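You operate a simulated robot arm through the tools that you are given. There is no shell and no other tool. Be economical: measure what you need, move in short steps, check, and stop when the job is done.

The job below is to be done with a simulated robot arm. You get a single attempt, and the scene is never put back.

JOB
Fetch the yellow bean and set it on the brown medium tile. Then take the charge card and leave it on top of the blue-lidded tin. Then take the light colour wedge and leave it on the shallow wax tin. Then fetch the blue rod and set it on the oblong steel tray. Then put the cream shell on top of the polish tub. Then take the open spanner on the top of the cream bench and put it away on the top of the tool box. Then take the roast card and put it on top of the white box. Then put the blue card on top of the wax tin. Then take the green-banded bag and put it on the small steel tray. Then put the green-banded lot card on top of the silver stencil plate. Then shut the bench-side bag door. Then shut the short island door. Then fetch the dark colour wedge and set it on top of the cream tin. Do these in the order given. Set down upright: charge card, light colour wedge, roast card, blue card, green-banded bag, green-banded lot card, dark colour wedge.
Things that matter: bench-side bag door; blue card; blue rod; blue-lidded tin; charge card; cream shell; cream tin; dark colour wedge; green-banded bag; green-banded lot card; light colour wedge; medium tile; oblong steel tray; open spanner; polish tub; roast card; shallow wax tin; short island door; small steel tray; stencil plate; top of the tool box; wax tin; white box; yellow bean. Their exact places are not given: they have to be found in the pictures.

The check looks at the end state, three seconds after you hand in, the way a careful person would. Anything else that was tipped, shoved, dropped, spilled or broken makes it a failure.

ROBOT AND FRAMES
A 6-joint arm with a two-finger gripper on a trunk, on a base that drives. Base frame: it is fixed to the floor where the robot stands at the start and does not move with it; the origin is under the middle of the robot, x ahead of it, y to its left, z up; the surface under the hand at the start is at about z = 0.885. Units: m, rad, N and s.
It reaches about 1.298 m from its shoulder. Its first joint turns from -2.601 to 2.601 rad. Places, roughly: bench-side bag door [0.2, -3.8, 0.5]; blue card [-5, 0.5, 1]; blue rod (15x3x3 cm) [0.8, -1.5, 0.9]; blue-lidded tin [0.75, -0.25, 1]; charge card [0.5, -0.25, 1]; cream shell (4x3x3 cm) [0.4, -1.2, 0.9]; cream tin (8x8x8 cm) [-1.3, -3.1, 0.9]; dark colour wedge [-3, -4.25, 1.25]; green-banded bag [-4.25, -1.75, 1]; green-banded lot card [0.5, -4, 1]; light colour wedge [0.5, -0.5, 1]; medium tile [0.5, -0.5, 1]; oblong steel tray (20x17x2 cm) [-1, -2.9, 0.9]; open spanner [0.75, -0.5, 1]; polish tub [0.5, -1.5, 1]; roast card [-2.25, 1.5, 1.25]; shallow wax tin [0.75, -0.25, 1]; short island door [-1.7, -2.9, 0.7]; small steel tray (17x12x2 cm) [-4.1, -2, 0.9]; stencil plate [0.5, -3.75, 1]; top of the tool box (34x17 cm) [-2.86, -1.92, 0.42]; wax tin [-4.75, 0.5, 1]; white box [-4.75, 0.75, 1]; yellow bean (4x3x3 cm) [0.7, 0, 0.9]. Payload 1.57 kg.
The TCP is the grasp point between the finger pads, 0.021 m short of the fingertips. In the tool frame z runs along the fingers and y along their closing line. Largest opening 0.07 m; the body of the gripper starts 0.05 m behind the TCP.
Orientation is told as [roll, pitch, yaw] about the base's x, y, z axes, in that order, counted from this pose: with the fingers straight down and closing along the base's y, the tool's x points along the base's -x, its y along +y and its z along -z.

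CONTROLS
- The arm moves only by the tool servo_tool. Its argument "moves" is a list that holds one entry, the list of rows, each a list of 7 numbers: the shift along the tool's x, y, z in m, then the turn, a rotation vector about the tool's x, y, z in rad, then the finger opening in m, from 0 to 0.07. In form: [[[dx, dy, dz, rx, ry, rz, hand], ...]]. A call has 1 to 10 rows; each row is the pose to reach, as a shift and turn from the pose commanded when the call began, along the tool's axes at that moment. Each row takes 0.2 s and may step no farther than 0.05 m and 0.15 rad from the row before; otherwise, or with a gripper value out of range, the whole call is refused. Where a pose cannot be reached the arm comes as near as it can. A force on the tool above 40 N (or 10 N above the force at the start of the call, whichever is more), or a blocked arm, ends the call early, and 0.2 s more pass. The fingers move at their own pace and stop on an object; they squeeze with about 23 N. The grip force told is the motor's: it shows also when the fingers shut on nothing. Time passes only in rows, and 0.2 s behind the last, so rows that repeat a pose let the fingers close. The reply holds the time, the measured pose of the TCP, the force on the tool along the base axes, the opening and the grip force, in the units named above and with some noise, with the torque about the TCP (base axes, N m) and any sound that the robot's microphone picked up.
- Cameras (640 x 400 px; columns grow to the right, rows downward): "scene" is now at [0.0013, 0.0941, 1.8169]; the picture's right is [-0.81, -0.59, 0.00], its down [-0.40, 0.55, -0.73] and it looks along [0.43, -0.59, -0.68] (base axes); focal length 293 px, centre (320, 200). "wrist" rides on the gripper at [0.079, 0.004, -0.081] in the tool frame; the picture's right is [-0.05, 1.00, 0.00], its down [-0.67, -0.04, -0.74] and it looks along [-0.74, -0.04, 0.67] (tool axes); focal length 256 px, centre (320, 200).
- grab_frame(camera): a new picture of that camera. No time passes.
- slide_trunk(by): slides the trunk up (or, below 0, down) by that many m; the arm and the scene camera ride with it, the base frame stays. It gives what a move gives, with no picture.
- roll_base(legs): drives the robot by 1 to 6 legs, each [ahead, turn to the left] in m and rad, along the robot's own axes; the way and the turn of a leg run together, so that a leg with both is an arc; at most 1.5 m and 3.142 rad a leg. The arm and the cameras ride along, it lands a little off, and it stops where it bumps. It gives what a move gives.
- head_to(pan, tilt): turns the head with the scene camera to pan (to the left, within 2.705 rad either way) and tilt (down, from -0.506 to 1.204), counted from straight ahead of the robot. It gives what a move gives.
- locate(camera, pixels): for up to 12 pixels [column, row] of the newest picture of that camera ("zoom" is the newest enlarged one), the place [x, y, z] in the base frame of the surface seen there, good to about 0.002 m, but the place of the scene camera against the robot may be out by one fixed shift of up to 0.012 m in any direction. No time passes.
- inspect(camera, box): a new picture of the part [left, top, right, bottom] of that camera's present view, enlarged. No time passes.
- job_done(): hands the job in; it is judged then, once.

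Work in short steps. Measure before you move; look again where a grasp or a placing could have gone wrong, and mend it. You have 378 turns and 330 pictures in all, those below and enlarged ones among them. Open the gripper and draw the arm clear of the work before you hand the job in, unless the task says otherwise; then end with one line.

The tools are called after "Call:" as name(argument=value, ...) on one line, values as JSON. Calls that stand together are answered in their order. servo_tool: Moves the arm, as the interface text tells. Its arguments: {"type":"object","properties":{"moves":{"type":"array"}},"required":["moves"]} The other tools are called the same way: slide_trunk (by) slides the trunk up or down; roll_base (legs) drives the base; head_to (pan, tilt) turns the head that bears the scene camera; grab_frame (camera) takes a picture; locate (camera, pixels) gives the place of the surface under pixels of a picture; inspect (camera, box) takes an enlarged picture of a part of a camera's view; job_done () hands the job in.

At the start:

```text
clock: 0.0
position: [0.4168, -0.5347, 1.1432]
ee_rot: [0.001, 0.002, 0.005]
force: [0.1, -0.3, 0.5]
wrist_torque: [0.01, 0.02, -0.04]
grip_width: 0.0702
grip_force: 0.0
trunk travel left (down, up): [-0.825, 0.145]
robot x, y, heading: [0.0009, -0.0061, 0.005]
head pan, tilt: [-0.937, 0.75]
```

scene: 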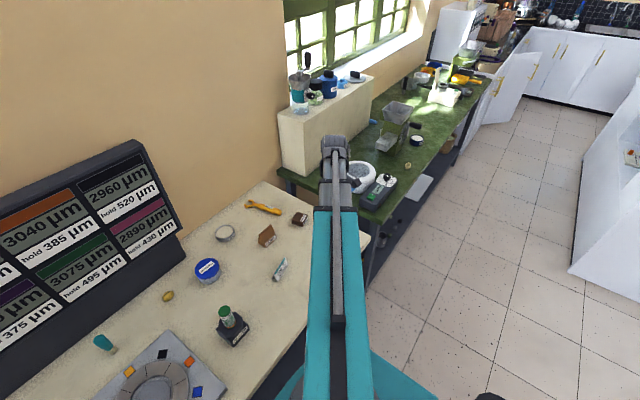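
wrist: 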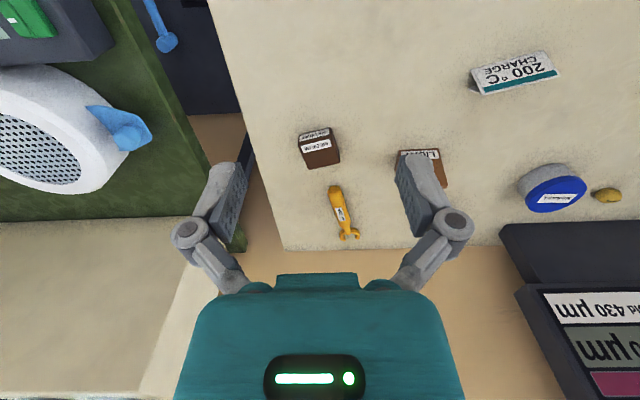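

I start by enlarging the scene view of the near bench, to identify the items.

Call:
inspect(camera="scene", box=[80, 180, 340, 345])

Call:
inspect(camera="wrist", box=[280, 30, 640, 255])

```text
2.42 times, centred on (210, 262) of scene
```

zoom: 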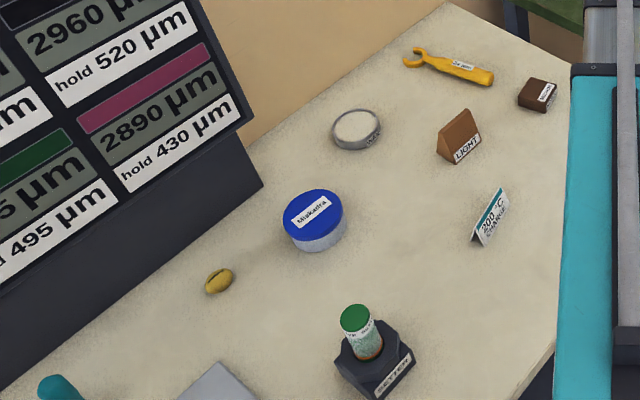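

```text
1.78 times, centred on (460, 142) of wrist
```

zoom: 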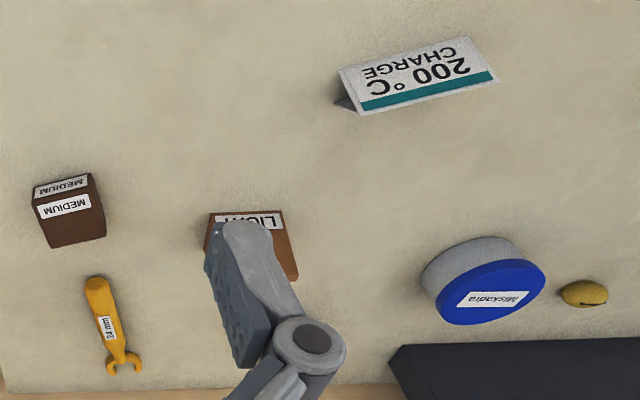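

Newest wrist zoom shows bean at (583,293), medium tile (68,212), tin (495,280), charge card (420,75), wedge (255,250), spanner (110,325). I locate them.

Call:
locate(camera="zoom", pixels=[[583, 293], [563, 290], [605, 296], [65, 204], [60, 183], [92, 176], [37, 207], [500, 298], [425, 68], [420, 100], [290, 250], [110, 325]])

Call:
locate(camera="scene", pixels=[[167, 297], [300, 218], [225, 233], [207, 268], [267, 235], [280, 268], [263, 207]])

```text
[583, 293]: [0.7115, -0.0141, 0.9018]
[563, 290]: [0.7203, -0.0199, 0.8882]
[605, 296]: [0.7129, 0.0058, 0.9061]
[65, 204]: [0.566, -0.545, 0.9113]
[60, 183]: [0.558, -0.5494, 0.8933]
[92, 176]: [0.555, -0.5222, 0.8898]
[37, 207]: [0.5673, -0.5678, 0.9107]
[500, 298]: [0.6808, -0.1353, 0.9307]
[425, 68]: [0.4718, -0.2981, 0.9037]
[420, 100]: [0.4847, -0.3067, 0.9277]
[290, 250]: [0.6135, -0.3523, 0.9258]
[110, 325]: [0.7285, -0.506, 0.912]
```

```text
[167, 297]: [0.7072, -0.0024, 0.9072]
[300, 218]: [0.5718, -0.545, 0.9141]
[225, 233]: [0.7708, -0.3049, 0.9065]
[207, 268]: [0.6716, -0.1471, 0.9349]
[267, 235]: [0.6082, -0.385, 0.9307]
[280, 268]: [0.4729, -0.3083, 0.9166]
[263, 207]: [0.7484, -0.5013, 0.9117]
```

Check the panel's position next to the bean before moving.

Call:
locate(camera="scene", pixels=[[182, 240], [138, 145], [100, 300], [20, 350], [60, 250], [5, 385], [160, 340], [103, 342], [225, 310], [235, 330]])

Call:
servo_tool(moves=[[[-0.02, 0.045, 0, 0, 0, 0, 0.07], [-0.04, 0.09, 0, 0, 0, 0, 0.07], [-0.06, 0.135, 0, 0, 0, 0, 0.07], [-0.08, 0.18, 0, 0, 0, 0, 0.07], [-0.1, 0.225, 0, 0, 0, 0, 0.07], [-0.12, 0.27, 0, 0, 0, 0, 0.07], [-0.13, 0.315, 0, 0, 0, 0, 0.07], [-0.14, 0.36, 0, 0, 0, 0, 0.07], [-0.15, 0.405, 0, 0, 0, 0, 0.07], [-0.15, 0.45, 0, 0, 0, 0, 0.07]]])

Call:
grab_frame(camera="wrist")

```text
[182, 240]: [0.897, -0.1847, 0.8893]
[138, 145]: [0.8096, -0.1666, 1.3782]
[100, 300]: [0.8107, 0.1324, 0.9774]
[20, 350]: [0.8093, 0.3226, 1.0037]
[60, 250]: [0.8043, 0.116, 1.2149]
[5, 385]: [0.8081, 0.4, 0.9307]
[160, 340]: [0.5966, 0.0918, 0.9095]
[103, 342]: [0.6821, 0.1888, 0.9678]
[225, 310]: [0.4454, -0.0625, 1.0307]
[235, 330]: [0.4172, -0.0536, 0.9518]
```

```text
clock: 2.2
position: [0.5655, -0.0859, 1.1439]
ee_rot: [-0.001, 0.0, 0.002]
force: [0.1, 0.5, 0.9]
wrist_torque: [0.01, 0.01, -0.02]
grip_width: 0.0703
grip_force: 0.1
trunk travel left (down, up): [-0.825, 0.145]
robot x, y, heading: [-0.001, -0.0068, 0.005]
head pan, tilt: [-0.937, 0.75]
```

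```text
325 pictures are left
```

wrist: 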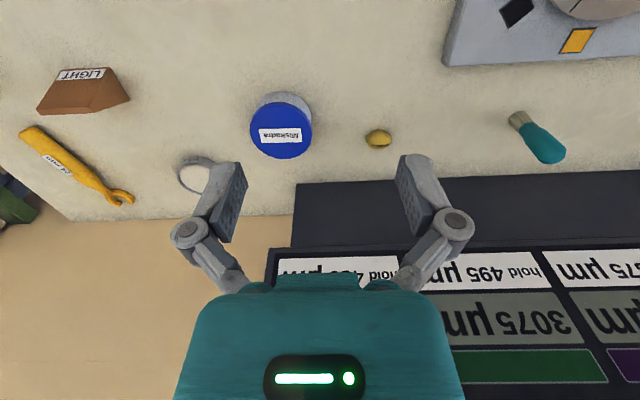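

Zoom on the bean and tiles for shape and orientation.

Call:
inspect(camera="wrist", box=[240, 80, 432, 200])

Call:
locate(camera="zoom", pixels=[[460, 195], [420, 200], [500, 195], [460, 170], [460, 220], [500, 210], [140, 185], [60, 160], [235, 160], [170, 260], [60, 70]])

```text
3.33 times, centred on (336, 140) of wrist
```

zoom: 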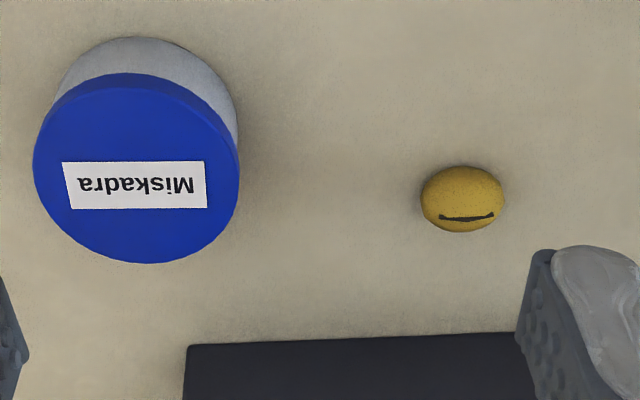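

```text
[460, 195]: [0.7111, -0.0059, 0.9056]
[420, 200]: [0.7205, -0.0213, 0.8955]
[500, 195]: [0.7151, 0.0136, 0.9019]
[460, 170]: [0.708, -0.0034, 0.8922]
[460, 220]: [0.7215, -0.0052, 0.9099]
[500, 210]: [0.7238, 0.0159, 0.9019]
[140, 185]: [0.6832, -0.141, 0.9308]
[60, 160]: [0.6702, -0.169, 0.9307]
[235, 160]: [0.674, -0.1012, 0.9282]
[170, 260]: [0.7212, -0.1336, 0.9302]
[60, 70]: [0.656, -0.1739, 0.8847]
```

Bean centre ≈ (0.721, −0.004), long axis along y. I turn the hand 90° so fingers close along x (short axis), and move above it.

Call:
servo_tool(moves=[[[-0.02, 0.01, 0, 0, 0, 0.15, 0.07], [-0.04, 0.02, 0, 0, 0, 0.3, 0.07], [-0.06, 0.03, 0, 0, 0, 0.45, 0.07], [-0.08, 0.04, 0, 0, 0, 0.6, 0.07], [-0.1, 0.05, 0, 0, 0, 0.75, 0.07], [-0.12, 0.06, 0, 0, 0, 0.9, 0.07], [-0.13, 0.07, 0, 0, 0, 1.05, 0.07], [-0.14, 0.075, 0, 0, 0, 1.2, 0.07], [-0.15, 0.08, 0, 0, 0, 1.35, 0.07], [-0.155, 0.082, 0, 0, 0, 1.5, 0.07]]])

Call:
servo_tool(moves=[[[0, 0, 0.04, 0, 0, 0.07, 0.07], [0, 0, 0.08, 0, 0, 0.07, 0.07], [0, 0, 0.12, 0, 0, 0.07, 0.07], [0, 0, 0.12, 0, 0, 0.07, 0.07]]])

Call:
grab_frame(camera="wrist")

```text
clock: 4.4
position: [0.7206, -0.0024, 1.1443]
ee_rot: [0.0, 0.0, -1.5]
force: [0.2, -0.1, -0.2]
wrist_torque: [0.02, 0.0, 0.01]
grip_width: 0.0699
grip_force: 0.1
trunk travel left (down, up): [-0.825, 0.145]
robot x, y, heading: [-0.0021, -0.0045, 0.0]
head pan, tilt: [-0.937, 0.75]
```

```text
clock: 5.4
position: [0.7211, -0.0039, 1.1437]
ee_rot: [0.001, 0.001, -1.569]
force: [-0.1, -0.6, 0.1]
wrist_torque: [-0.02, -0.01, -0.01]
grip_width: 0.0699
grip_force: 0.0
out of reach, approached as far as the arm can: row 1, 2, 3, 4
trunk travel left (down, up): [-0.825, 0.145]
robot x, y, heading: [-0.0004, -0.0034, -0.003]
head pan, tilt: [-0.937, 0.75]
```

```text
323 pictures are left
```

wrist: 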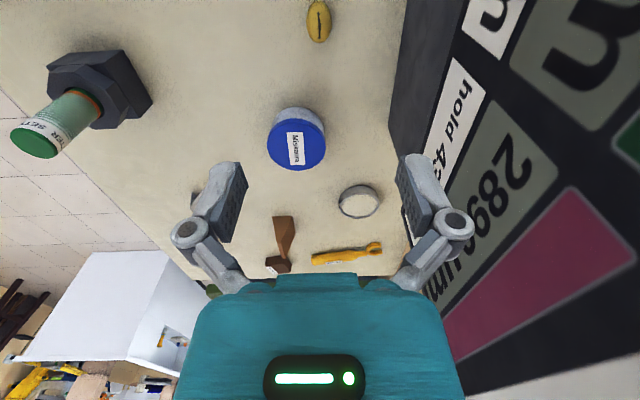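

The arm is at its limit downward; the trunk can be lowered. I slide it by −0.13 so the TCP comes to about 1.01.

Call:
slide_trunk(by=-0.13)

Call:
grab_frame(camera="wrist")

Call:
grab_frame(camera="scene")

```text
clock: 7.0
position: [0.7209, -0.0041, 1.0138]
ee_rot: [-0.001, 0.001, -1.567]
force: [0.3, 0.3, 0.5]
wrist_torque: [-0.03, 0.0, 0.0]
grip_width: 0.0701
grip_force: 0.2
trunk travel left (down, up): [-0.695, 0.275]
robot x, y, heading: [-0.0008, -0.0051, 0.001]
head pan, tilt: [-0.937, 0.75]
```

```text
322 pictures are left
```

wrist: 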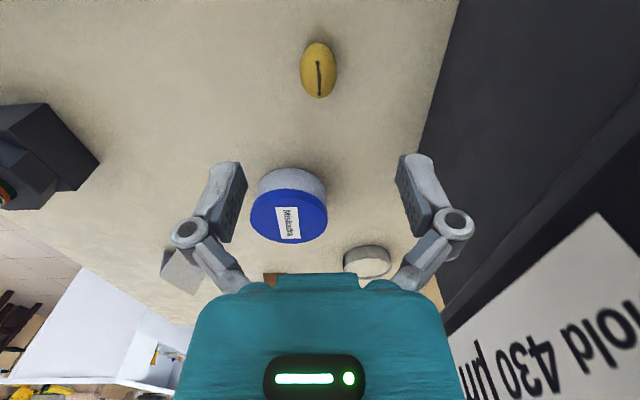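

```text
321 pictures are left
```

scene: 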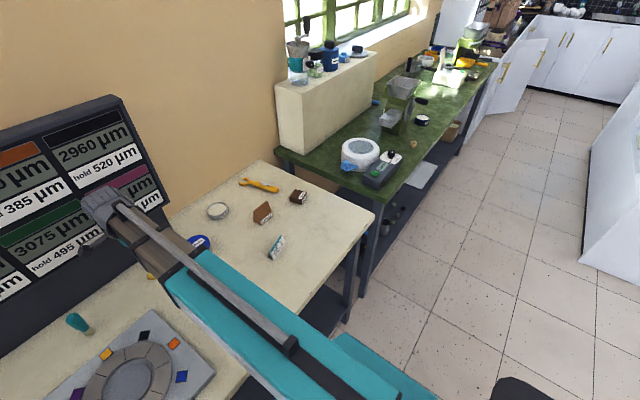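

Refine the bean location from this closer wrist view.

Call:
locate(camera="wrist", pixels=[[318, 55], [318, 45], [318, 75], [318, 96], [303, 68], [335, 68], [330, 120], [290, 60]])

Call:
servo_tool(moves=[[[0, 0, 0.02, 0, 0, 0, 0.07], [0, 0, 0.03, 0, 0, 0, 0.07]]])

```text
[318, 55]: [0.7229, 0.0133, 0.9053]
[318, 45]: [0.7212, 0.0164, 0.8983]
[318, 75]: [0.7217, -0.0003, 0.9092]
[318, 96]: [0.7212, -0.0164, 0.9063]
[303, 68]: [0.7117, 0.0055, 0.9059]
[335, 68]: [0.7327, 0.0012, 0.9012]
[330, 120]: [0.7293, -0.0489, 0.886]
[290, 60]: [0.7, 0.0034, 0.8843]
```

```text
clock: 7.6
position: [0.7215, -0.0032, 1.0137]
ee_rot: [0.001, 0.0, -1.567]
force: [0.7, 0.5, 0.1]
wrist_torque: [0.0, 0.0, 0.0]
grip_width: 0.0701
grip_force: 0.2
out of reach, approached as far as the arm can: row 1, 2
trunk travel left (down, up): [-0.695, 0.275]
robot x, y, heading: [-0.0004, -0.003, -0.003]
head pan, tilt: [-0.937, 0.75]
```

Bean centre ≈ (0.722, −0.001), top 0.910. Shift by +3 mm in y and slide the trunk down 0.104 to TCP ≈ 0.910.

Call:
servo_tool(moves=[[[0.002, 0, 0, 0, 0, 0, 0.06], [0.002, 0, 0, 0, 0, 0, 0.06]]])

Call:
slide_trunk(by=-0.105)

Call:
servo_tool(moves=[[[0, 0, 0, 0, 0, 0, 0.03], [0, 0, 0, 0, 0, 0, 0.015], [0, 0, 0, 0, 0, 0, 0.01], [0, 0, 0, 0, 0, 0, 0.0]]])

Call:
grab_frame(camera="wrist")

```text
clock: 8.2
position: [0.7206, -0.0028, 1.0135]
ee_rot: [0.0, -0.001, -1.568]
force: [0.7, 0.4, 0.0]
wrist_torque: [0.02, 0.03, 0.03]
grip_width: 0.0602
grip_force: 0.1
trunk travel left (down, up): [-0.695, 0.275]
robot x, y, heading: [0.0011, -0.0049, 0.003]
head pan, tilt: [-0.937, 0.75]
```

```text
clock: 9.6
position: [0.7214, -0.0016, 0.9092]
ee_rot: [0.0, 0.001, -1.567]
force: [-1.0, 0.2, -0.8]
wrist_torque: [0.0, 0.03, -0.01]
grip_width: 0.06
grip_force: 0.1
trunk travel left (down, up): [-0.59, 0.38]
robot x, y, heading: [-0.0007, -0.0051, -0.003]
head pan, tilt: [-0.937, 0.75]
```

```text
clock: 10.6
position: [0.7212, -0.0027, 0.9097]
ee_rot: [-0.001, 0.001, -1.568]
force: [0.4, 0.3, 1.6]
wrist_torque: [0.02, 0.01, 0.0]
grip_width: 0.0255
grip_force: 22.6
trunk travel left (down, up): [-0.59, 0.38]
robot x, y, heading: [-0.0021, -0.0089, -0.001]
head pan, tilt: [-0.937, 0.75]
```

```text
320 pictures are left
```

wrist: 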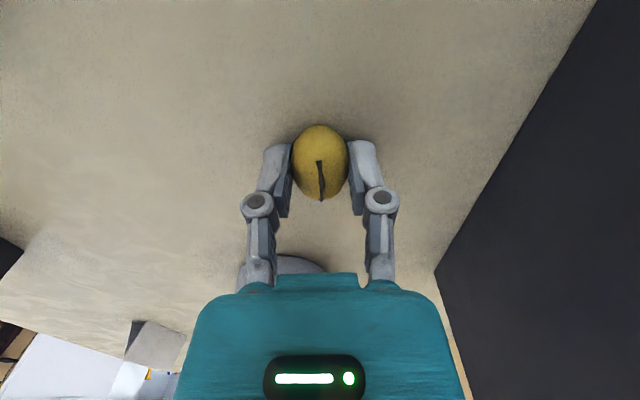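

Bean is held (opening 0.0255). Raise by the trunk, then move toward the medium tile (tool x = base +y, tool y = base +x).

Call:
slide_trunk(by=0.17)

Call:
servo_tool(moves=[[[-0.045, -0.015, 0, 0, 0, 0, 0], [-0.09, -0.03, 0, 0, 0, 0, 0], [-0.135, -0.045, 0, 0, 0, 0, 0], [-0.18, -0.06, 0, 0, 0, 0, 0], [-0.225, -0.075, 0, 0, 0, 0, 0], [-0.27, -0.09, 0, 0, 0, 0, 0], [-0.315, -0.105, 0, 0, 0, 0, 0], [-0.36, -0.12, 0, 0, 0, 0, 0], [-0.4, -0.135, 0, 0, 0, 0, 0], [-0.42, -0.15, 0, 0, 0, 0, 0]]])

Call:
grab_frame(camera="wrist")

```text
clock: 12.5
position: [0.722, -0.0026, 1.0789]
ee_rot: [0.001, 0.0, -1.568]
force: [0.2, -0.6, -1.0]
wrist_torque: [-0.02, -0.01, 0.02]
grip_width: 0.0255
grip_force: 23.5
trunk travel left (down, up): [-0.76, 0.21]
robot x, y, heading: [-0.0013, -0.0044, -0.002]
head pan, tilt: [-0.937, 0.75]
```

```text
clock: 14.7
position: [0.5733, -0.4248, 1.079]
ee_rot: [-0.001, -0.001, -1.566]
force: [0.7, -0.6, 0.0]
wrist_torque: [-0.03, 0.02, 0.01]
grip_width: 0.0255
grip_force: 23.2
out of reach, approached as far as the arm can: row 4
trunk travel left (down, up): [-0.76, 0.21]
robot x, y, heading: [0.0041, -0.0058, 0.002]
head pan, tilt: [-0.937, 0.75]
```

```text
319 pictures are left
```

wrist: 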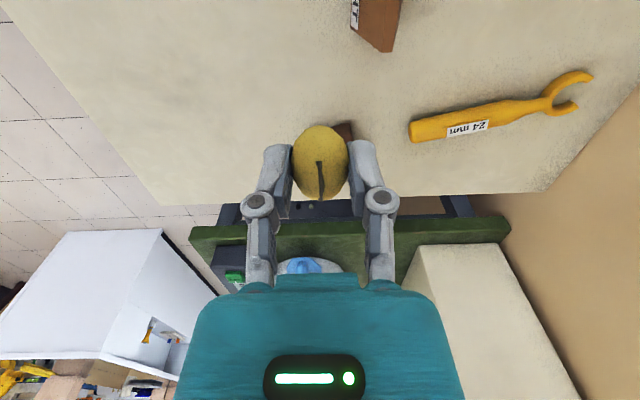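

The held bean hides the tile from the wrist; use the scene camera.

Call:
inspect(camera="scene", box=[200, 150, 360, 250])

```text
4.00 times, centred on (280, 200) of scene
```

zoom: 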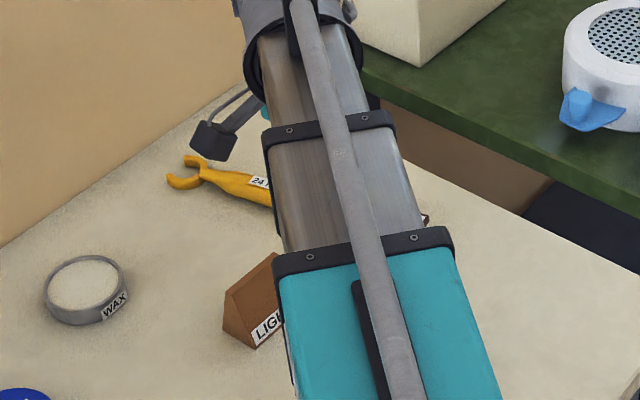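

Shift the hand 0.11 m toward −x so the tile shows beside the fingers.

Call:
servo_tool(moves=[[[0.04, -0.03, 0, 0, 0, 0, 0], [0.06, -0.07, 0, 0, 0, 0, 0], [0.06, -0.11, 0, 0, 0, 0, 0], [0.06, -0.11, 0, 0, 0, 0, 0]]])

Call:
inspect(camera="wrist", box=[260, 50, 580, 250])

```text
clock: 15.7
position: [0.4567, -0.3633, 1.0789]
ee_rot: [0.0, 0.0, -1.565]
force: [0.1, -0.3, -0.6]
wrist_torque: [0.01, -0.05, 0.02]
grip_width: 0.0254
grip_force: 22.7
trunk travel left (down, up): [-0.76, 0.21]
robot x, y, heading: [-0.0005, -0.002, -0.002]
head pan, tilt: [-0.937, 0.75]
```

```text
2.00 times, centred on (420, 150) of wrist
```

zoom: 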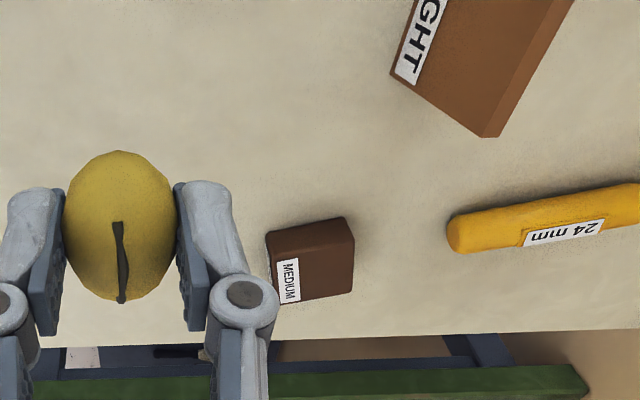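

Locate tile top corners: near-left (268,240), near-right (350,237), far-right (352,290), label far-left (280,303).

Call:
locate(camera="zoom", pixels=[[272, 242], [350, 240], [350, 285], [285, 300], [312, 268], [320, 250], [310, 225], [119, 225], [119, 160], [119, 290]])

```text
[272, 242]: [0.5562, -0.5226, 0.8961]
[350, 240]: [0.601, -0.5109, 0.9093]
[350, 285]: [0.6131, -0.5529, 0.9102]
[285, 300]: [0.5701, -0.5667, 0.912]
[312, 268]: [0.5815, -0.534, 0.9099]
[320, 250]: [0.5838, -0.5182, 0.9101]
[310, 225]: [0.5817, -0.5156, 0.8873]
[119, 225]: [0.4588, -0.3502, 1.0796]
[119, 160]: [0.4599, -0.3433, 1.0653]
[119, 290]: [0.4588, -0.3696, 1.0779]
```

Tile centre ≈ (0.586, −0.539), top 0.910. Move above, then lower; target TCP z ≈ 0.936.

Call:
servo_tool(moves=[[[-0.03, 0.03, 0, 0, 0, 0, 0], [-0.06, 0.06, 0, 0, 0, 0, 0], [-0.09, 0.09, 0, 0, 0, 0, 0], [-0.12, 0.12, 0, 0, 0, 0, 0], [-0.15, 0.129, 0, 0, 0, 0, 0], [-0.178, 0.129, 0, 0, 0, 0, 0], [-0.178, 0.129, 0.04, 0, 0, 0, 0], [-0.178, 0.129, 0.08, 0, 0, 0, 0], [-0.178, 0.129, 0.12, 0, 0, 0, 0], [-0.178, 0.129, 0.12, 0, 0, 0, 0]]])

Call:
grab_frame(camera="wrist")

```text
clock: 17.9
position: [0.5974, -0.5389, 1.0784]
ee_rot: [0.0, 0.001, -1.567]
force: [0.0, -0.7, -0.9]
wrist_torque: [-0.02, -0.01, 0.0]
grip_width: 0.025
grip_force: 22.6
out of reach, approached as far as the arm can: row 7, 8, 9, 10
trunk travel left (down, up): [-0.76, 0.21]
robot x, y, heading: [0.0015, -0.0042, -0.002]
head pan, tilt: [-0.937, 0.75]
```

```text
316 pictures are left
```

wrist: 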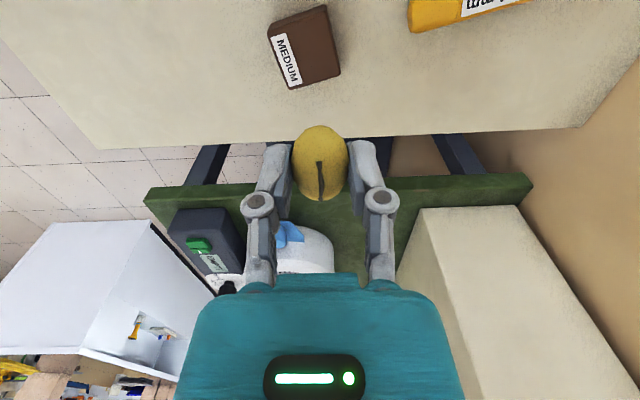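

Downward motion comes only from the trunk here. Correct x back by 11 mm, then slide down 0.142.

Call:
servo_tool(moves=[[[-0.002, -0.011, 0, 0, 0, 0, 0], [-0.002, -0.011, 0, 0, 0, 0, 0]]])

Call:
slide_trunk(by=-0.12)

Call:
grab_frame(camera="wrist")

```text
clock: 18.5
position: [0.5847, -0.5432, 1.0775]
ee_rot: [-0.001, 0.0, -1.566]
force: [-0.6, -0.3, 1.2]
wrist_torque: [-0.01, 0.01, -0.04]
grip_width: 0.0253
grip_force: 23.1
trunk travel left (down, up): [-0.76, 0.21]
robot x, y, heading: [0.0016, -0.0082, 0.001]
head pan, tilt: [-0.937, 0.75]
```

```text
clock: 20.0
position: [0.5839, -0.5425, 0.9593]
ee_rot: [0.001, -0.001, -1.567]
force: [0.1, 0.3, -1.6]
wrist_torque: [-0.02, -0.03, 0.03]
grip_width: 0.0253
grip_force: 23.6
trunk travel left (down, up): [-0.64, 0.33]
robot x, y, heading: [0.0043, -0.0049, 0.0]
head pan, tilt: [-0.937, 0.75]
```

```text
315 pictures are left
```

wrist: 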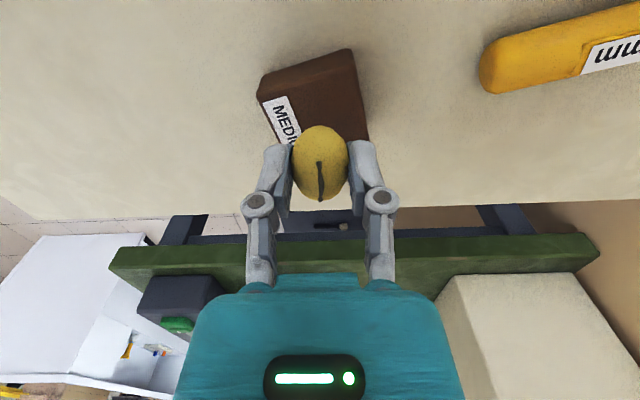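

Aligned; lower by 0.023 more and release slowly, then look.

Call:
slide_trunk(by=-0.023)

Call:
grab_frame(camera="wrist")

```text
clock: 20.7
position: [0.5854, -0.5422, 0.9358]
ee_rot: [-0.001, 0.001, -1.567]
force: [0.0, 0.0, 0.1]
wrist_torque: [0.02, -0.03, -0.02]
grip_width: 0.0251
grip_force: 22.5
trunk travel left (down, up): [-0.617, 0.353]
robot x, y, heading: [0.0017, -0.0037, 0.001]
head pan, tilt: [-0.937, 0.75]
```

```text
314 pictures are left
```

wrist: 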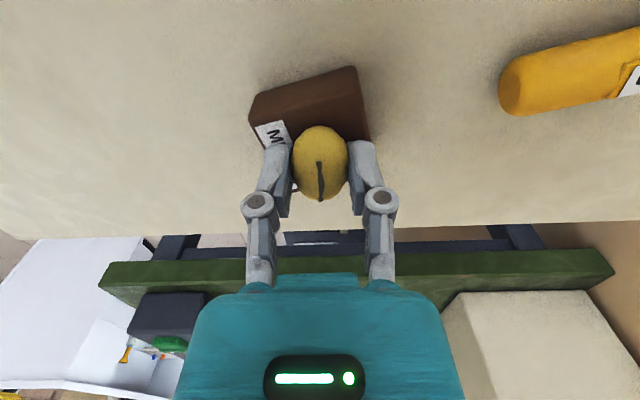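

Release gradually and rise.

Call:
servo_tool(moves=[[[0, 0, 0, 0, 0, 0, 0.03], [0, 0, 0, 0, 0, 0, 0.035], [0, 0, 0, 0, 0, 0, 0.05], [0, 0, 0, 0, 0, 0, 0.05], [0, 0, 0, 0, 0, 0, 0.05]]])

Call:
slide_trunk(by=0.15)

Call:
grab_frame(camera="wrist")

```text
clock: 21.9
position: [0.5853, -0.5427, 0.9359]
ee_rot: [0.0, 0.001, -1.568]
force: [-0.3, 0.5, -0.8]
wrist_torque: [0.02, 0.03, 0.02]
grip_width: 0.0497
grip_force: 0.1
trunk travel left (down, up): [-0.617, 0.353]
robot x, y, heading: [0.0009, -0.0058, 0.002]
head pan, tilt: [-0.937, 0.75]
```

```text
clock: 23.6
position: [0.5861, -0.5436, 1.0859]
ee_rot: [-0.001, 0.0, -1.567]
force: [-0.3, -0.6, -0.1]
wrist_torque: [-0.03, 0.0, 0.06]
grip_width: 0.05
grip_force: 0.1
trunk travel left (down, up): [-0.767, 0.203]
robot x, y, heading: [-0.002, -0.0036, -0.001]
head pan, tilt: [-0.937, 0.75]
```

```text
313 pictures are left
```

wrist: 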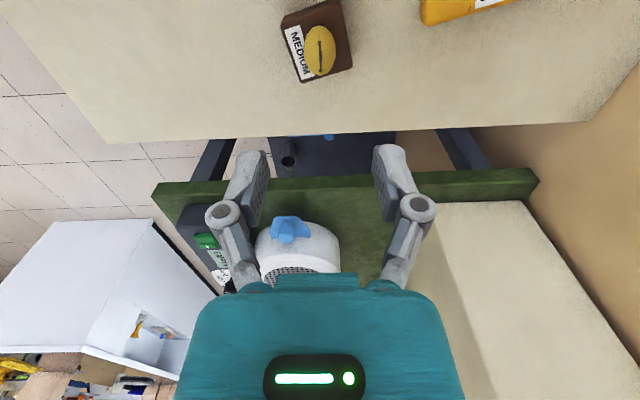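

Bean sits on the tile. Now go over the charge card near (0.478, −0.303) to view it.

Call:
servo_tool(moves=[[[0.03, -0.03, 0, 0, 0, 0, 0.07], [0.07, -0.05, 0, 0, 0, 0, 0.07], [0.11, -0.07, 0, 0, 0, 0, 0.07], [0.15, -0.09, 0, 0, 0, 0, 0.07], [0.19, -0.108, 0, 0, 0, 0, 0.07], [0.21, -0.108, 0, 0, 0, 0, 0.07]]])

Call:
grab_frame(camera="wrist")

Call:
inspect(camera="wrist", box=[240, 0, 400, 100])

```text
clock: 25.0
position: [0.4767, -0.3316, 1.0862]
ee_rot: [0.0, 0.0, -1.567]
force: [-0.9, -0.1, 0.6]
wrist_torque: [-0.01, 0.04, -0.05]
grip_width: 0.0698
grip_force: 0.1
trunk travel left (down, up): [-0.767, 0.203]
robot x, y, heading: [0.0029, -0.0098, -0.001]
head pan, tilt: [-0.937, 0.75]
```

```text
312 pictures are left
```

wrist: 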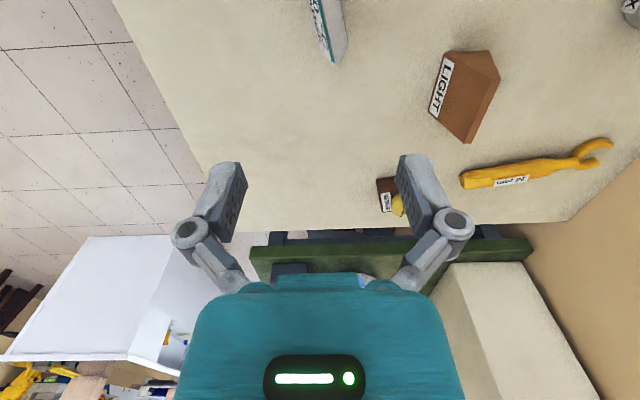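

```text
4.00 times, centred on (320, 50) of wrist
```

zoom: 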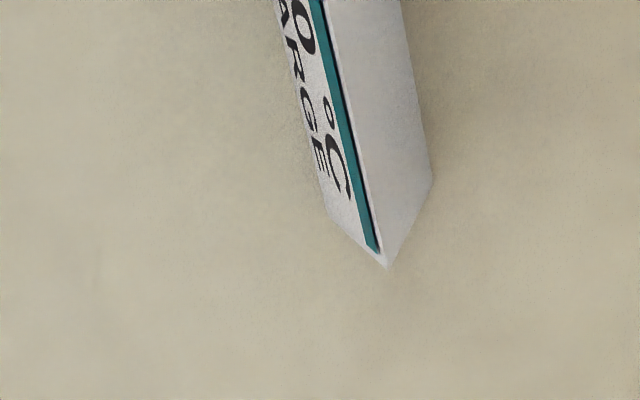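

Move the hand 0.09 back in +y to see the whole card.

Call:
servo_tool(moves=[[[0.045, 0, 0, 0, 0, 0, 0.07], [0.09, 0, 0, 0, 0, 0, 0.07], [0.09, 0, 0, 0, 0, 0, 0.07]]])

Call:
inspect(camera="wrist", box=[200, 0, 440, 150])

```text
clock: 25.8
position: [0.4765, -0.243, 1.0851]
ee_rot: [0.0, -0.001, -1.567]
force: [-0.2, 0.1, 0.4]
wrist_torque: [-0.05, 0.0, 0.01]
grip_width: 0.07
grip_force: 0.1
out of reach, approached as far as the arm can: row 1
trunk travel left (down, up): [-0.767, 0.203]
robot x, y, heading: [-0.0019, -0.0072, -0.0]
head pan, tilt: [-0.937, 0.75]
```

```text
2.67 times, centred on (320, 75) of wrist
```

zoom: 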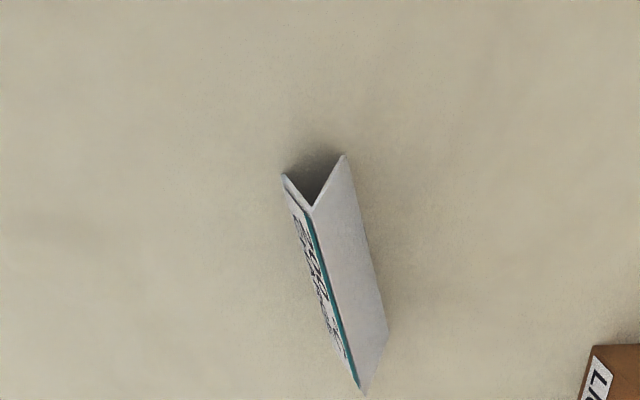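

Locate ridge ends (313,207),(362,392) and base corners (284,177),(343,157),(388,335).

Call:
locate(camera="zoom", pixels=[[314, 210], [318, 230], [340, 300], [360, 385], [285, 179], [343, 158], [386, 335], [345, 230], [310, 270], [250, 250], [430, 250]])

```text
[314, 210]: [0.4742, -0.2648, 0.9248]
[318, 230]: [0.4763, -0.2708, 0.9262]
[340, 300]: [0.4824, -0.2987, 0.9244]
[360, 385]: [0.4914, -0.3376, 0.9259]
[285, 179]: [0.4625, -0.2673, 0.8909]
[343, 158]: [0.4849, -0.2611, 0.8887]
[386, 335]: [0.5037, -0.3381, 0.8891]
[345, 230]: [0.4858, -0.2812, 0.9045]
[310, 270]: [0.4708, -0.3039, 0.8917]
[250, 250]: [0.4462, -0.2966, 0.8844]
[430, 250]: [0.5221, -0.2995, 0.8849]
```

Card ridge mid (0.4825, −0.302), ridge 13° off y. Turn by −0.228, centre, and descend in two steps.

Call:
servo_tool(moves=[[[-0.03, 0.003, 0, 0, 0, -0.12, 0.07], [-0.059, 0.006, 0, 0, 0, -0.228, 0.07], [-0.059, 0.006, 0, 0, 0, -0.228, 0.06]]])

Call:
slide_trunk(by=-0.12)

Call:
grab_frame(camera="wrist")

```text
clock: 26.6
position: [0.4823, -0.3045, 1.0866]
ee_rot: [0.001, 0.0, -1.337]
force: [0.1, 0.0, 0.3]
wrist_torque: [0.04, 0.01, 0.04]
grip_width: 0.06
grip_force: 0.1
trunk travel left (down, up): [-0.767, 0.203]
robot x, y, heading: [-0.0013, -0.0068, 0.001]
head pan, tilt: [-0.937, 0.75]
```

```text
clock: 28.1
position: [0.482, -0.3032, 0.9655]
ee_rot: [0.0, 0.0, -1.34]
force: [-0.3, -0.9, 0.3]
wrist_torque: [-0.01, -0.02, -0.02]
grip_width: 0.0602
grip_force: 0.1
trunk travel left (down, up): [-0.647, 0.323]
robot x, y, heading: [0.0036, -0.0035, 0.003]
head pan, tilt: [-0.937, 0.75]
```

```text
309 pictures are left
```

wrist: 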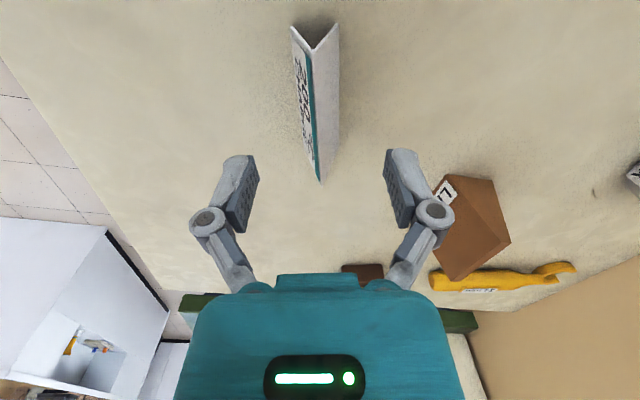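

Centered. Lower 0.058 and close.

Call:
slide_trunk(by=-0.058)

Call:
servo_tool(moves=[[[0, 0, 0, 0, 0, 0, 0.035], [0, 0, 0, 0, 0, 0, 0.02], [0, 0, 0, 0, 0, 0, 0.01], [0, 0, 0, 0, 0, 0, 0.0], [0, 0, 0, 0, 0, 0, 0.0]]])

Call:
grab_frame(camera="wrist")

```text
clock: 29.1
position: [0.4826, -0.3038, 0.9075]
ee_rot: [-0.001, -0.001, -1.34]
force: [-0.3, 0.4, 0.2]
wrist_torque: [-0.02, -0.02, 0.0]
grip_width: 0.0601
grip_force: 0.0
trunk travel left (down, up): [-0.589, 0.381]
robot x, y, heading: [-0.0029, -0.0014, 0.001]
head pan, tilt: [-0.937, 0.75]
```

```text
clock: 30.3
position: [0.4838, -0.304, 0.9082]
ee_rot: [-0.002, 0.001, -1.338]
force: [1.4, -0.9, 2.2]
wrist_torque: [-0.03, 0.02, -0.01]
grip_width: 0.0226
grip_force: 23.3
trunk travel left (down, up): [-0.589, 0.381]
robot x, y, heading: [-0.0023, -0.0023, 0.004]
head pan, tilt: [-0.937, 0.75]
```

```text
308 pictures are left
```

wrist: 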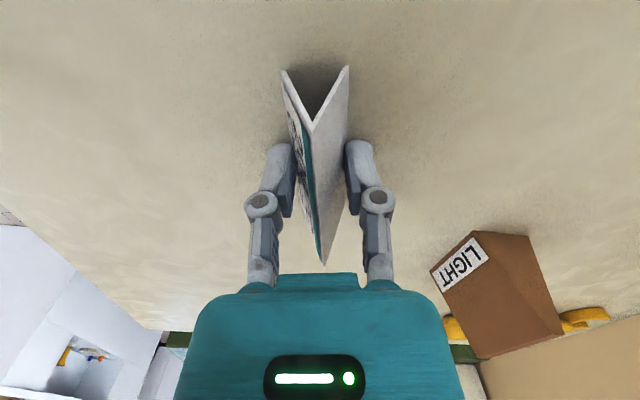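

Gripped at 0.0226. Lift 0.03 and check it stays.

Call:
slide_trunk(by=0.03)

Call:
grab_frame(camera="wrist")

```text
clock: 31.0
position: [0.4823, -0.3044, 0.9371]
ee_rot: [-0.001, 0.001, -1.338]
force: [0.3, -0.4, -1.1]
wrist_torque: [0.0, -0.02, 0.01]
grip_width: 0.0226
grip_force: 22.8
trunk travel left (down, up): [-0.619, 0.351]
robot x, y, heading: [0.0025, -0.0024, -0.002]
head pan, tilt: [-0.937, 0.75]
```

```text
307 pictures are left
```

wrist: 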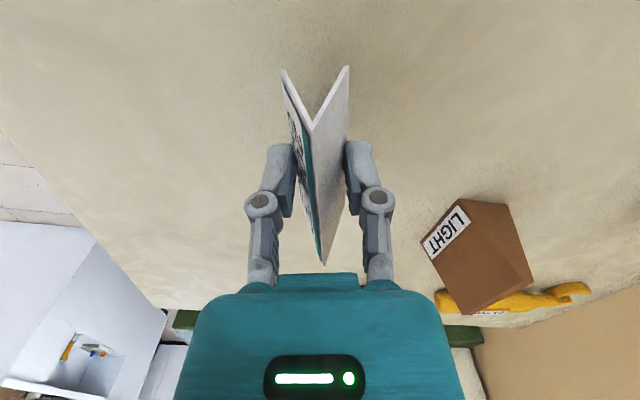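

Firm hold. Raise 0.12, move over the tin (0.683, −0.135).

Call:
slide_trunk(by=0.13)

Call:
servo_tool(moves=[[[0.02, 0.039, 0, 0, 0, 0, 0], [0.04, 0.078, 0, 0, 0, 0, 0], [0.06, 0.117, 0, 0, 0, 0, 0], [0.08, 0.156, 0, 0, 0, 0, 0], [0.1, 0.195, 0, 0, 0, 0, 0], [0.118, 0.234, 0, 0, 0, 0, 0], [0.118, 0.234, 0, 0, 0, 0, 0]]])

Call:
grab_frame(camera="wrist")

```text
clock: 32.6
position: [0.4837, -0.3041, 1.0671]
ee_rot: [0.001, -0.001, -1.338]
force: [0.1, 0.3, -0.2]
wrist_torque: [0.0, 0.01, 0.0]
grip_width: 0.0224
grip_force: 23.5
trunk travel left (down, up): [-0.749, 0.221]
robot x, y, heading: [-0.0004, -0.0058, 0.001]
head pan, tilt: [-0.937, 0.75]
```

```text
clock: 34.2
position: [0.6809, -0.1359, 1.0686]
ee_rot: [0.0, 0.001, -1.339]
force: [-0.1, -0.6, -0.5]
wrist_torque: [0.01, 0.01, -0.03]
grip_width: 0.0224
grip_force: 22.9
trunk travel left (down, up): [-0.749, 0.221]
robot x, y, heading: [0.0001, 0.0006, -0.0]
head pan, tilt: [-0.937, 0.75]
```

```text
306 pictures are left
```

wrist: 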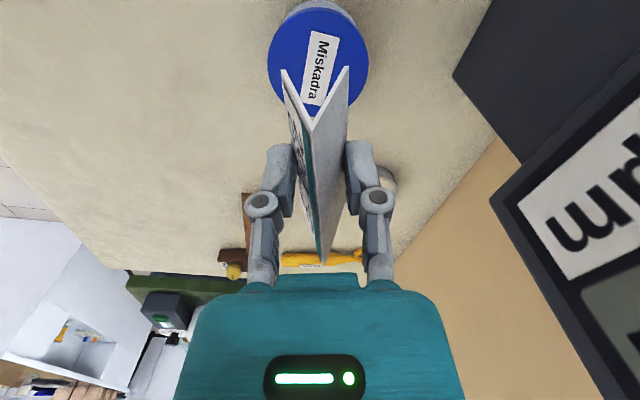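

Tin lid visible around (318,55). Locate its rim.

Call:
locate(camera="wrist", pixels=[[268, 55], [368, 55], [280, 88], [360, 82], [318, 14], [285, 25], [352, 25]])

```text
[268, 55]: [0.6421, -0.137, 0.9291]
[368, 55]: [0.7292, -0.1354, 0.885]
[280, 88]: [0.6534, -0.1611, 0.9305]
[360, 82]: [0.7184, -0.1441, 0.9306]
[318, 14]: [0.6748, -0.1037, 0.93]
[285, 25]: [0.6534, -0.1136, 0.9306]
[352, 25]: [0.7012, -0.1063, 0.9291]
```

Lid centre ≈ (0.681, −0.138), top 0.9305. Adjust −4 mm in y and lower to TCP ≈ 0.956.

Call:
servo_tool(moves=[[[-0.004, 0, 0, 0, 0, 0, 0], [-0.004, 0, 0, 0, 0, 0, 0]]])

Call:
slide_trunk(by=-0.112)

Call:
grab_frame(camera="wrist")

Call:
inspect(camera="scene", box=[100, 200, 300, 325])

```text
clock: 34.8
position: [0.6825, -0.14, 1.0685]
ee_rot: [0.0, 0.0, -1.339]
force: [-0.2, -0.7, -0.6]
wrist_torque: [-0.03, -0.02, -0.02]
grip_width: 0.0225
grip_force: 23.6
trunk travel left (down, up): [-0.749, 0.221]
robot x, y, heading: [-0.0033, -0.0054, -0.001]
head pan, tilt: [-0.937, 0.75]
```

```text
clock: 36.2
position: [0.6818, -0.1402, 0.9563]
ee_rot: [-0.001, 0.0, -1.339]
force: [-0.3, -0.8, 0.3]
wrist_torque: [-0.03, 0.01, -0.01]
grip_width: 0.022
grip_force: 22.9
trunk travel left (down, up): [-0.637, 0.333]
robot x, y, heading: [-0.0008, -0.0076, -0.002]
head pan, tilt: [-0.937, 0.75]
```

```text
305 pictures are left
```

wrist: 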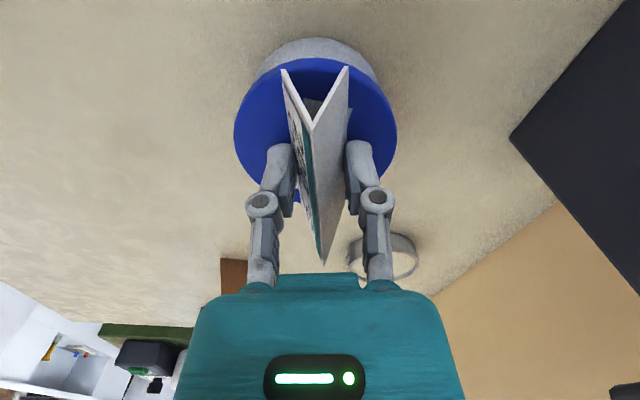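

```text
3.20 times, centred on (200, 262) of scene
```

zoom: 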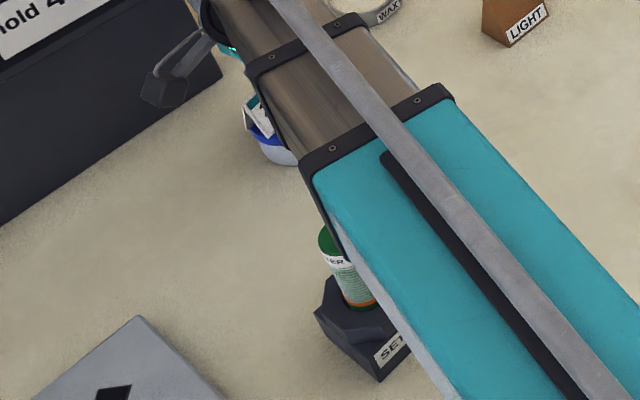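

Lower 2 mm, release slowly, rise.

Call:
slide_trunk(by=-0.002)

Call:
servo_tool(moves=[[[0, 0, 0, 0, 0, 0, 0.026], [0, 0, 0, 0, 0, 0, 0.03], [0, 0, 0, 0, 0, 0, 0.04], [0, 0, 0, 0, 0, 0, 0.055], [0, 0, 0, 0, 0, 0, 0.055]]])

Call:
slide_trunk(by=0.11)

Call:
grab_frame(camera="wrist")

```text
clock: 36.8
position: [0.6835, -0.1407, 0.9535]
ee_rot: [-0.002, 0.001, -1.34]
force: [0.1, 0.4, 1.7]
wrist_torque: [-0.01, 0.01, 0.0]
grip_width: 0.0221
grip_force: 23.1
trunk travel left (down, up): [-0.635, 0.335]
robot x, y, heading: [-0.0, -0.0034, 0.0]
head pan, tilt: [-0.937, 0.75]
```

```text
clock: 38.0
position: [0.6827, -0.1399, 0.9532]
ee_rot: [-0.001, 0.0, -1.339]
force: [0.1, 0.8, 1.0]
wrist_torque: [0.0, 0.0, -0.02]
grip_width: 0.0551
grip_force: 0.0
trunk travel left (down, up): [-0.635, 0.335]
robot x, y, heading: [-0.0, -0.0027, 0.001]
head pan, tilt: [-0.937, 0.75]
```

```text
clock: 39.4
position: [0.683, -0.1396, 1.0639]
ee_rot: [0.001, -0.001, -1.339]
force: [0.0, -0.4, 0.3]
wrist_torque: [0.01, 0.0, 0.0]
grip_width: 0.055
grip_force: 0.0
trunk travel left (down, up): [-0.745, 0.225]
robot x, y, heading: [0.0009, -0.0056, -0.002]
head pan, tilt: [-0.937, 0.75]
```

```text
303 pictures are left
```

wrist: 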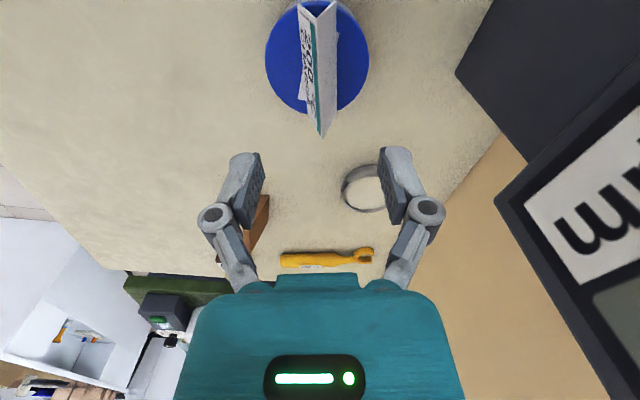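

Card stands on the lid. Now move to view the light wedge.

Call:
servo_tool(moves=[[[-0.035, -0.026, 0, 0, 0, 0, 0.07], [-0.07, -0.052, 0, 0, 0, 0, 0.07], [-0.105, -0.079, 0, 0, 0, 0, 0.07], [-0.139, -0.105, 0, 0, 0, 0, 0.07], [-0.139, -0.105, 0, 0, 0, 0, 0.07]]])

Call:
inspect(camera="wrist", box=[200, 0, 456, 160])

```text
clock: 40.6
position: [0.6118, -0.2997, 1.063]
ee_rot: [0.002, -0.001, -1.34]
force: [-0.7, -0.5, 0.5]
wrist_torque: [0.02, -0.02, -0.01]
grip_width: 0.0699
grip_force: 0.1
trunk travel left (down, up): [-0.745, 0.225]
robot x, y, heading: [0.0013, -0.0045, -0.0]
head pan, tilt: [-0.937, 0.75]
```

```text
2.50 times, centred on (328, 80) of wrist
```

zoom: 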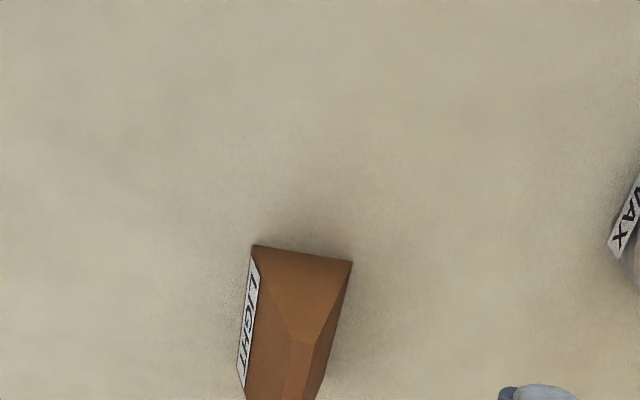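

Move a bit toward −y for a clearer view.

Call:
servo_tool(moves=[[[-0.02, -0.01, 0, 0, 0, 0, 0.07], [-0.035, -0.015, 0, 0, 0, 0, 0.07], [-0.035, -0.015, 0, 0, 0, 0, 0.07]]])

Call:
inspect(camera="wrist", box=[200, 0, 456, 160])

Call:
inspect(camera="scene", box=[160, 200, 320, 300])

```text
clock: 41.4
position: [0.6048, -0.3364, 1.0635]
ee_rot: [0.0, -0.001, -1.34]
force: [1.8, 0.1, -0.2]
wrist_torque: [0.01, -0.03, 0.0]
grip_width: 0.07
grip_force: 0.0
trunk travel left (down, up): [-0.745, 0.225]
robot x, y, heading: [-0.0012, -0.0041, 0.001]
head pan, tilt: [-0.937, 0.75]
```

```text
2.50 times, centred on (328, 80) of wrist
```

zoom: 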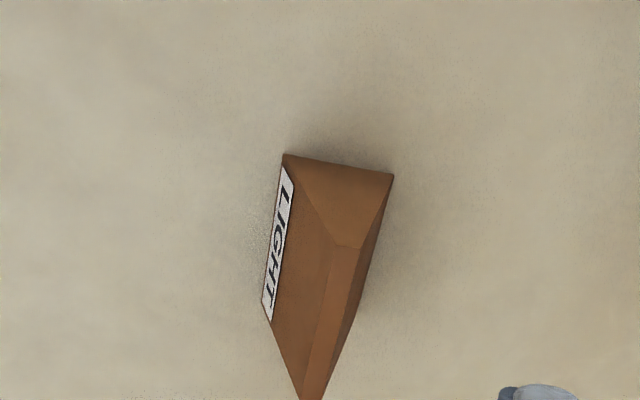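

```text
4.00 times, centred on (240, 250) of scene
```

zoom: 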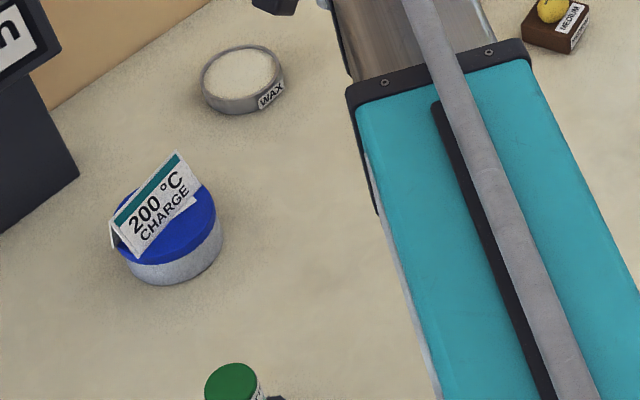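

From this scene zoom, locate the wax tin rim; then a fresh wrist zoom for the wedge.

Call:
locate(camera="zoom", pixels=[[242, 75], [205, 80], [283, 70], [245, 48], [240, 108], [242, 100]])

Call:
inspect(camera="wrist", box=[240, 40, 432, 160])

Call:
locate(camera="zoom", pixels=[[268, 80], [405, 112], [345, 190], [300, 390], [240, 270], [350, 205], [300, 340], [330, 330], [340, 100], [380, 250], [270, 180]])

```text
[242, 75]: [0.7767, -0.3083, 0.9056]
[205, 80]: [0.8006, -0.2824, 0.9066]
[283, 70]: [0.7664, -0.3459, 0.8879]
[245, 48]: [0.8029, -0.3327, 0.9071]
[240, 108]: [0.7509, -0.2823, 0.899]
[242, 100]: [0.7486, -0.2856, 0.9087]
```

```text
3.33 times, centred on (336, 100) of wrist
```

zoom: 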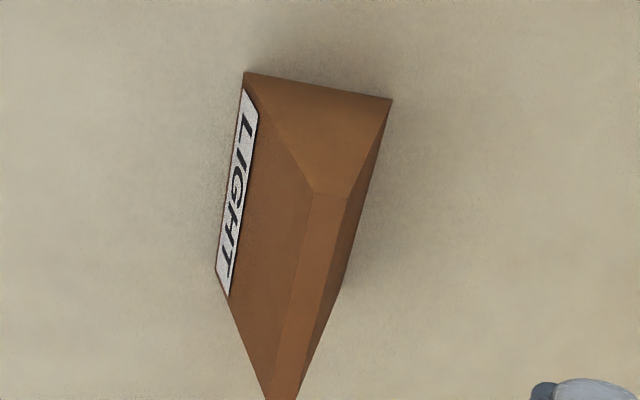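

```text
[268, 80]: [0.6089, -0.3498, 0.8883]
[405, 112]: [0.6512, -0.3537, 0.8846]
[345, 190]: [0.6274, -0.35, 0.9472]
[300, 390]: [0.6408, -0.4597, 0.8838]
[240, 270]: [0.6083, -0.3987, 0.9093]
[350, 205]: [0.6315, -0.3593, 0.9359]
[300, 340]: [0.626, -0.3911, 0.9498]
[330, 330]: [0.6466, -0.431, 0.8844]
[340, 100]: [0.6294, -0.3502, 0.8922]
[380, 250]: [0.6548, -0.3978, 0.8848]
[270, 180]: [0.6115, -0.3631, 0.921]
```

Get a few more points for the wedge's far end and base edges.

Call:
locate(camera="zoom", pixels=[[246, 74], [388, 99], [318, 192], [346, 194], [272, 390], [292, 393], [219, 265], [232, 300], [345, 280], [228, 220], [335, 260], [316, 340]])

```text
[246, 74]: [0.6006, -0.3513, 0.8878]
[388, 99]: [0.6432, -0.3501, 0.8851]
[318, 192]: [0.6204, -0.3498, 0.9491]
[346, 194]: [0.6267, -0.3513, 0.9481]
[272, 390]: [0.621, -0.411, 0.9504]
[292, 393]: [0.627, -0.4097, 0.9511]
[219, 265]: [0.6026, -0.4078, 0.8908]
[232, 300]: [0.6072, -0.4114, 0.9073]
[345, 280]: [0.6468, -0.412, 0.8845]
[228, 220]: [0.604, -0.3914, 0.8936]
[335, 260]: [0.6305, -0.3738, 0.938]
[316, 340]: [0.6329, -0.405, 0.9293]
```

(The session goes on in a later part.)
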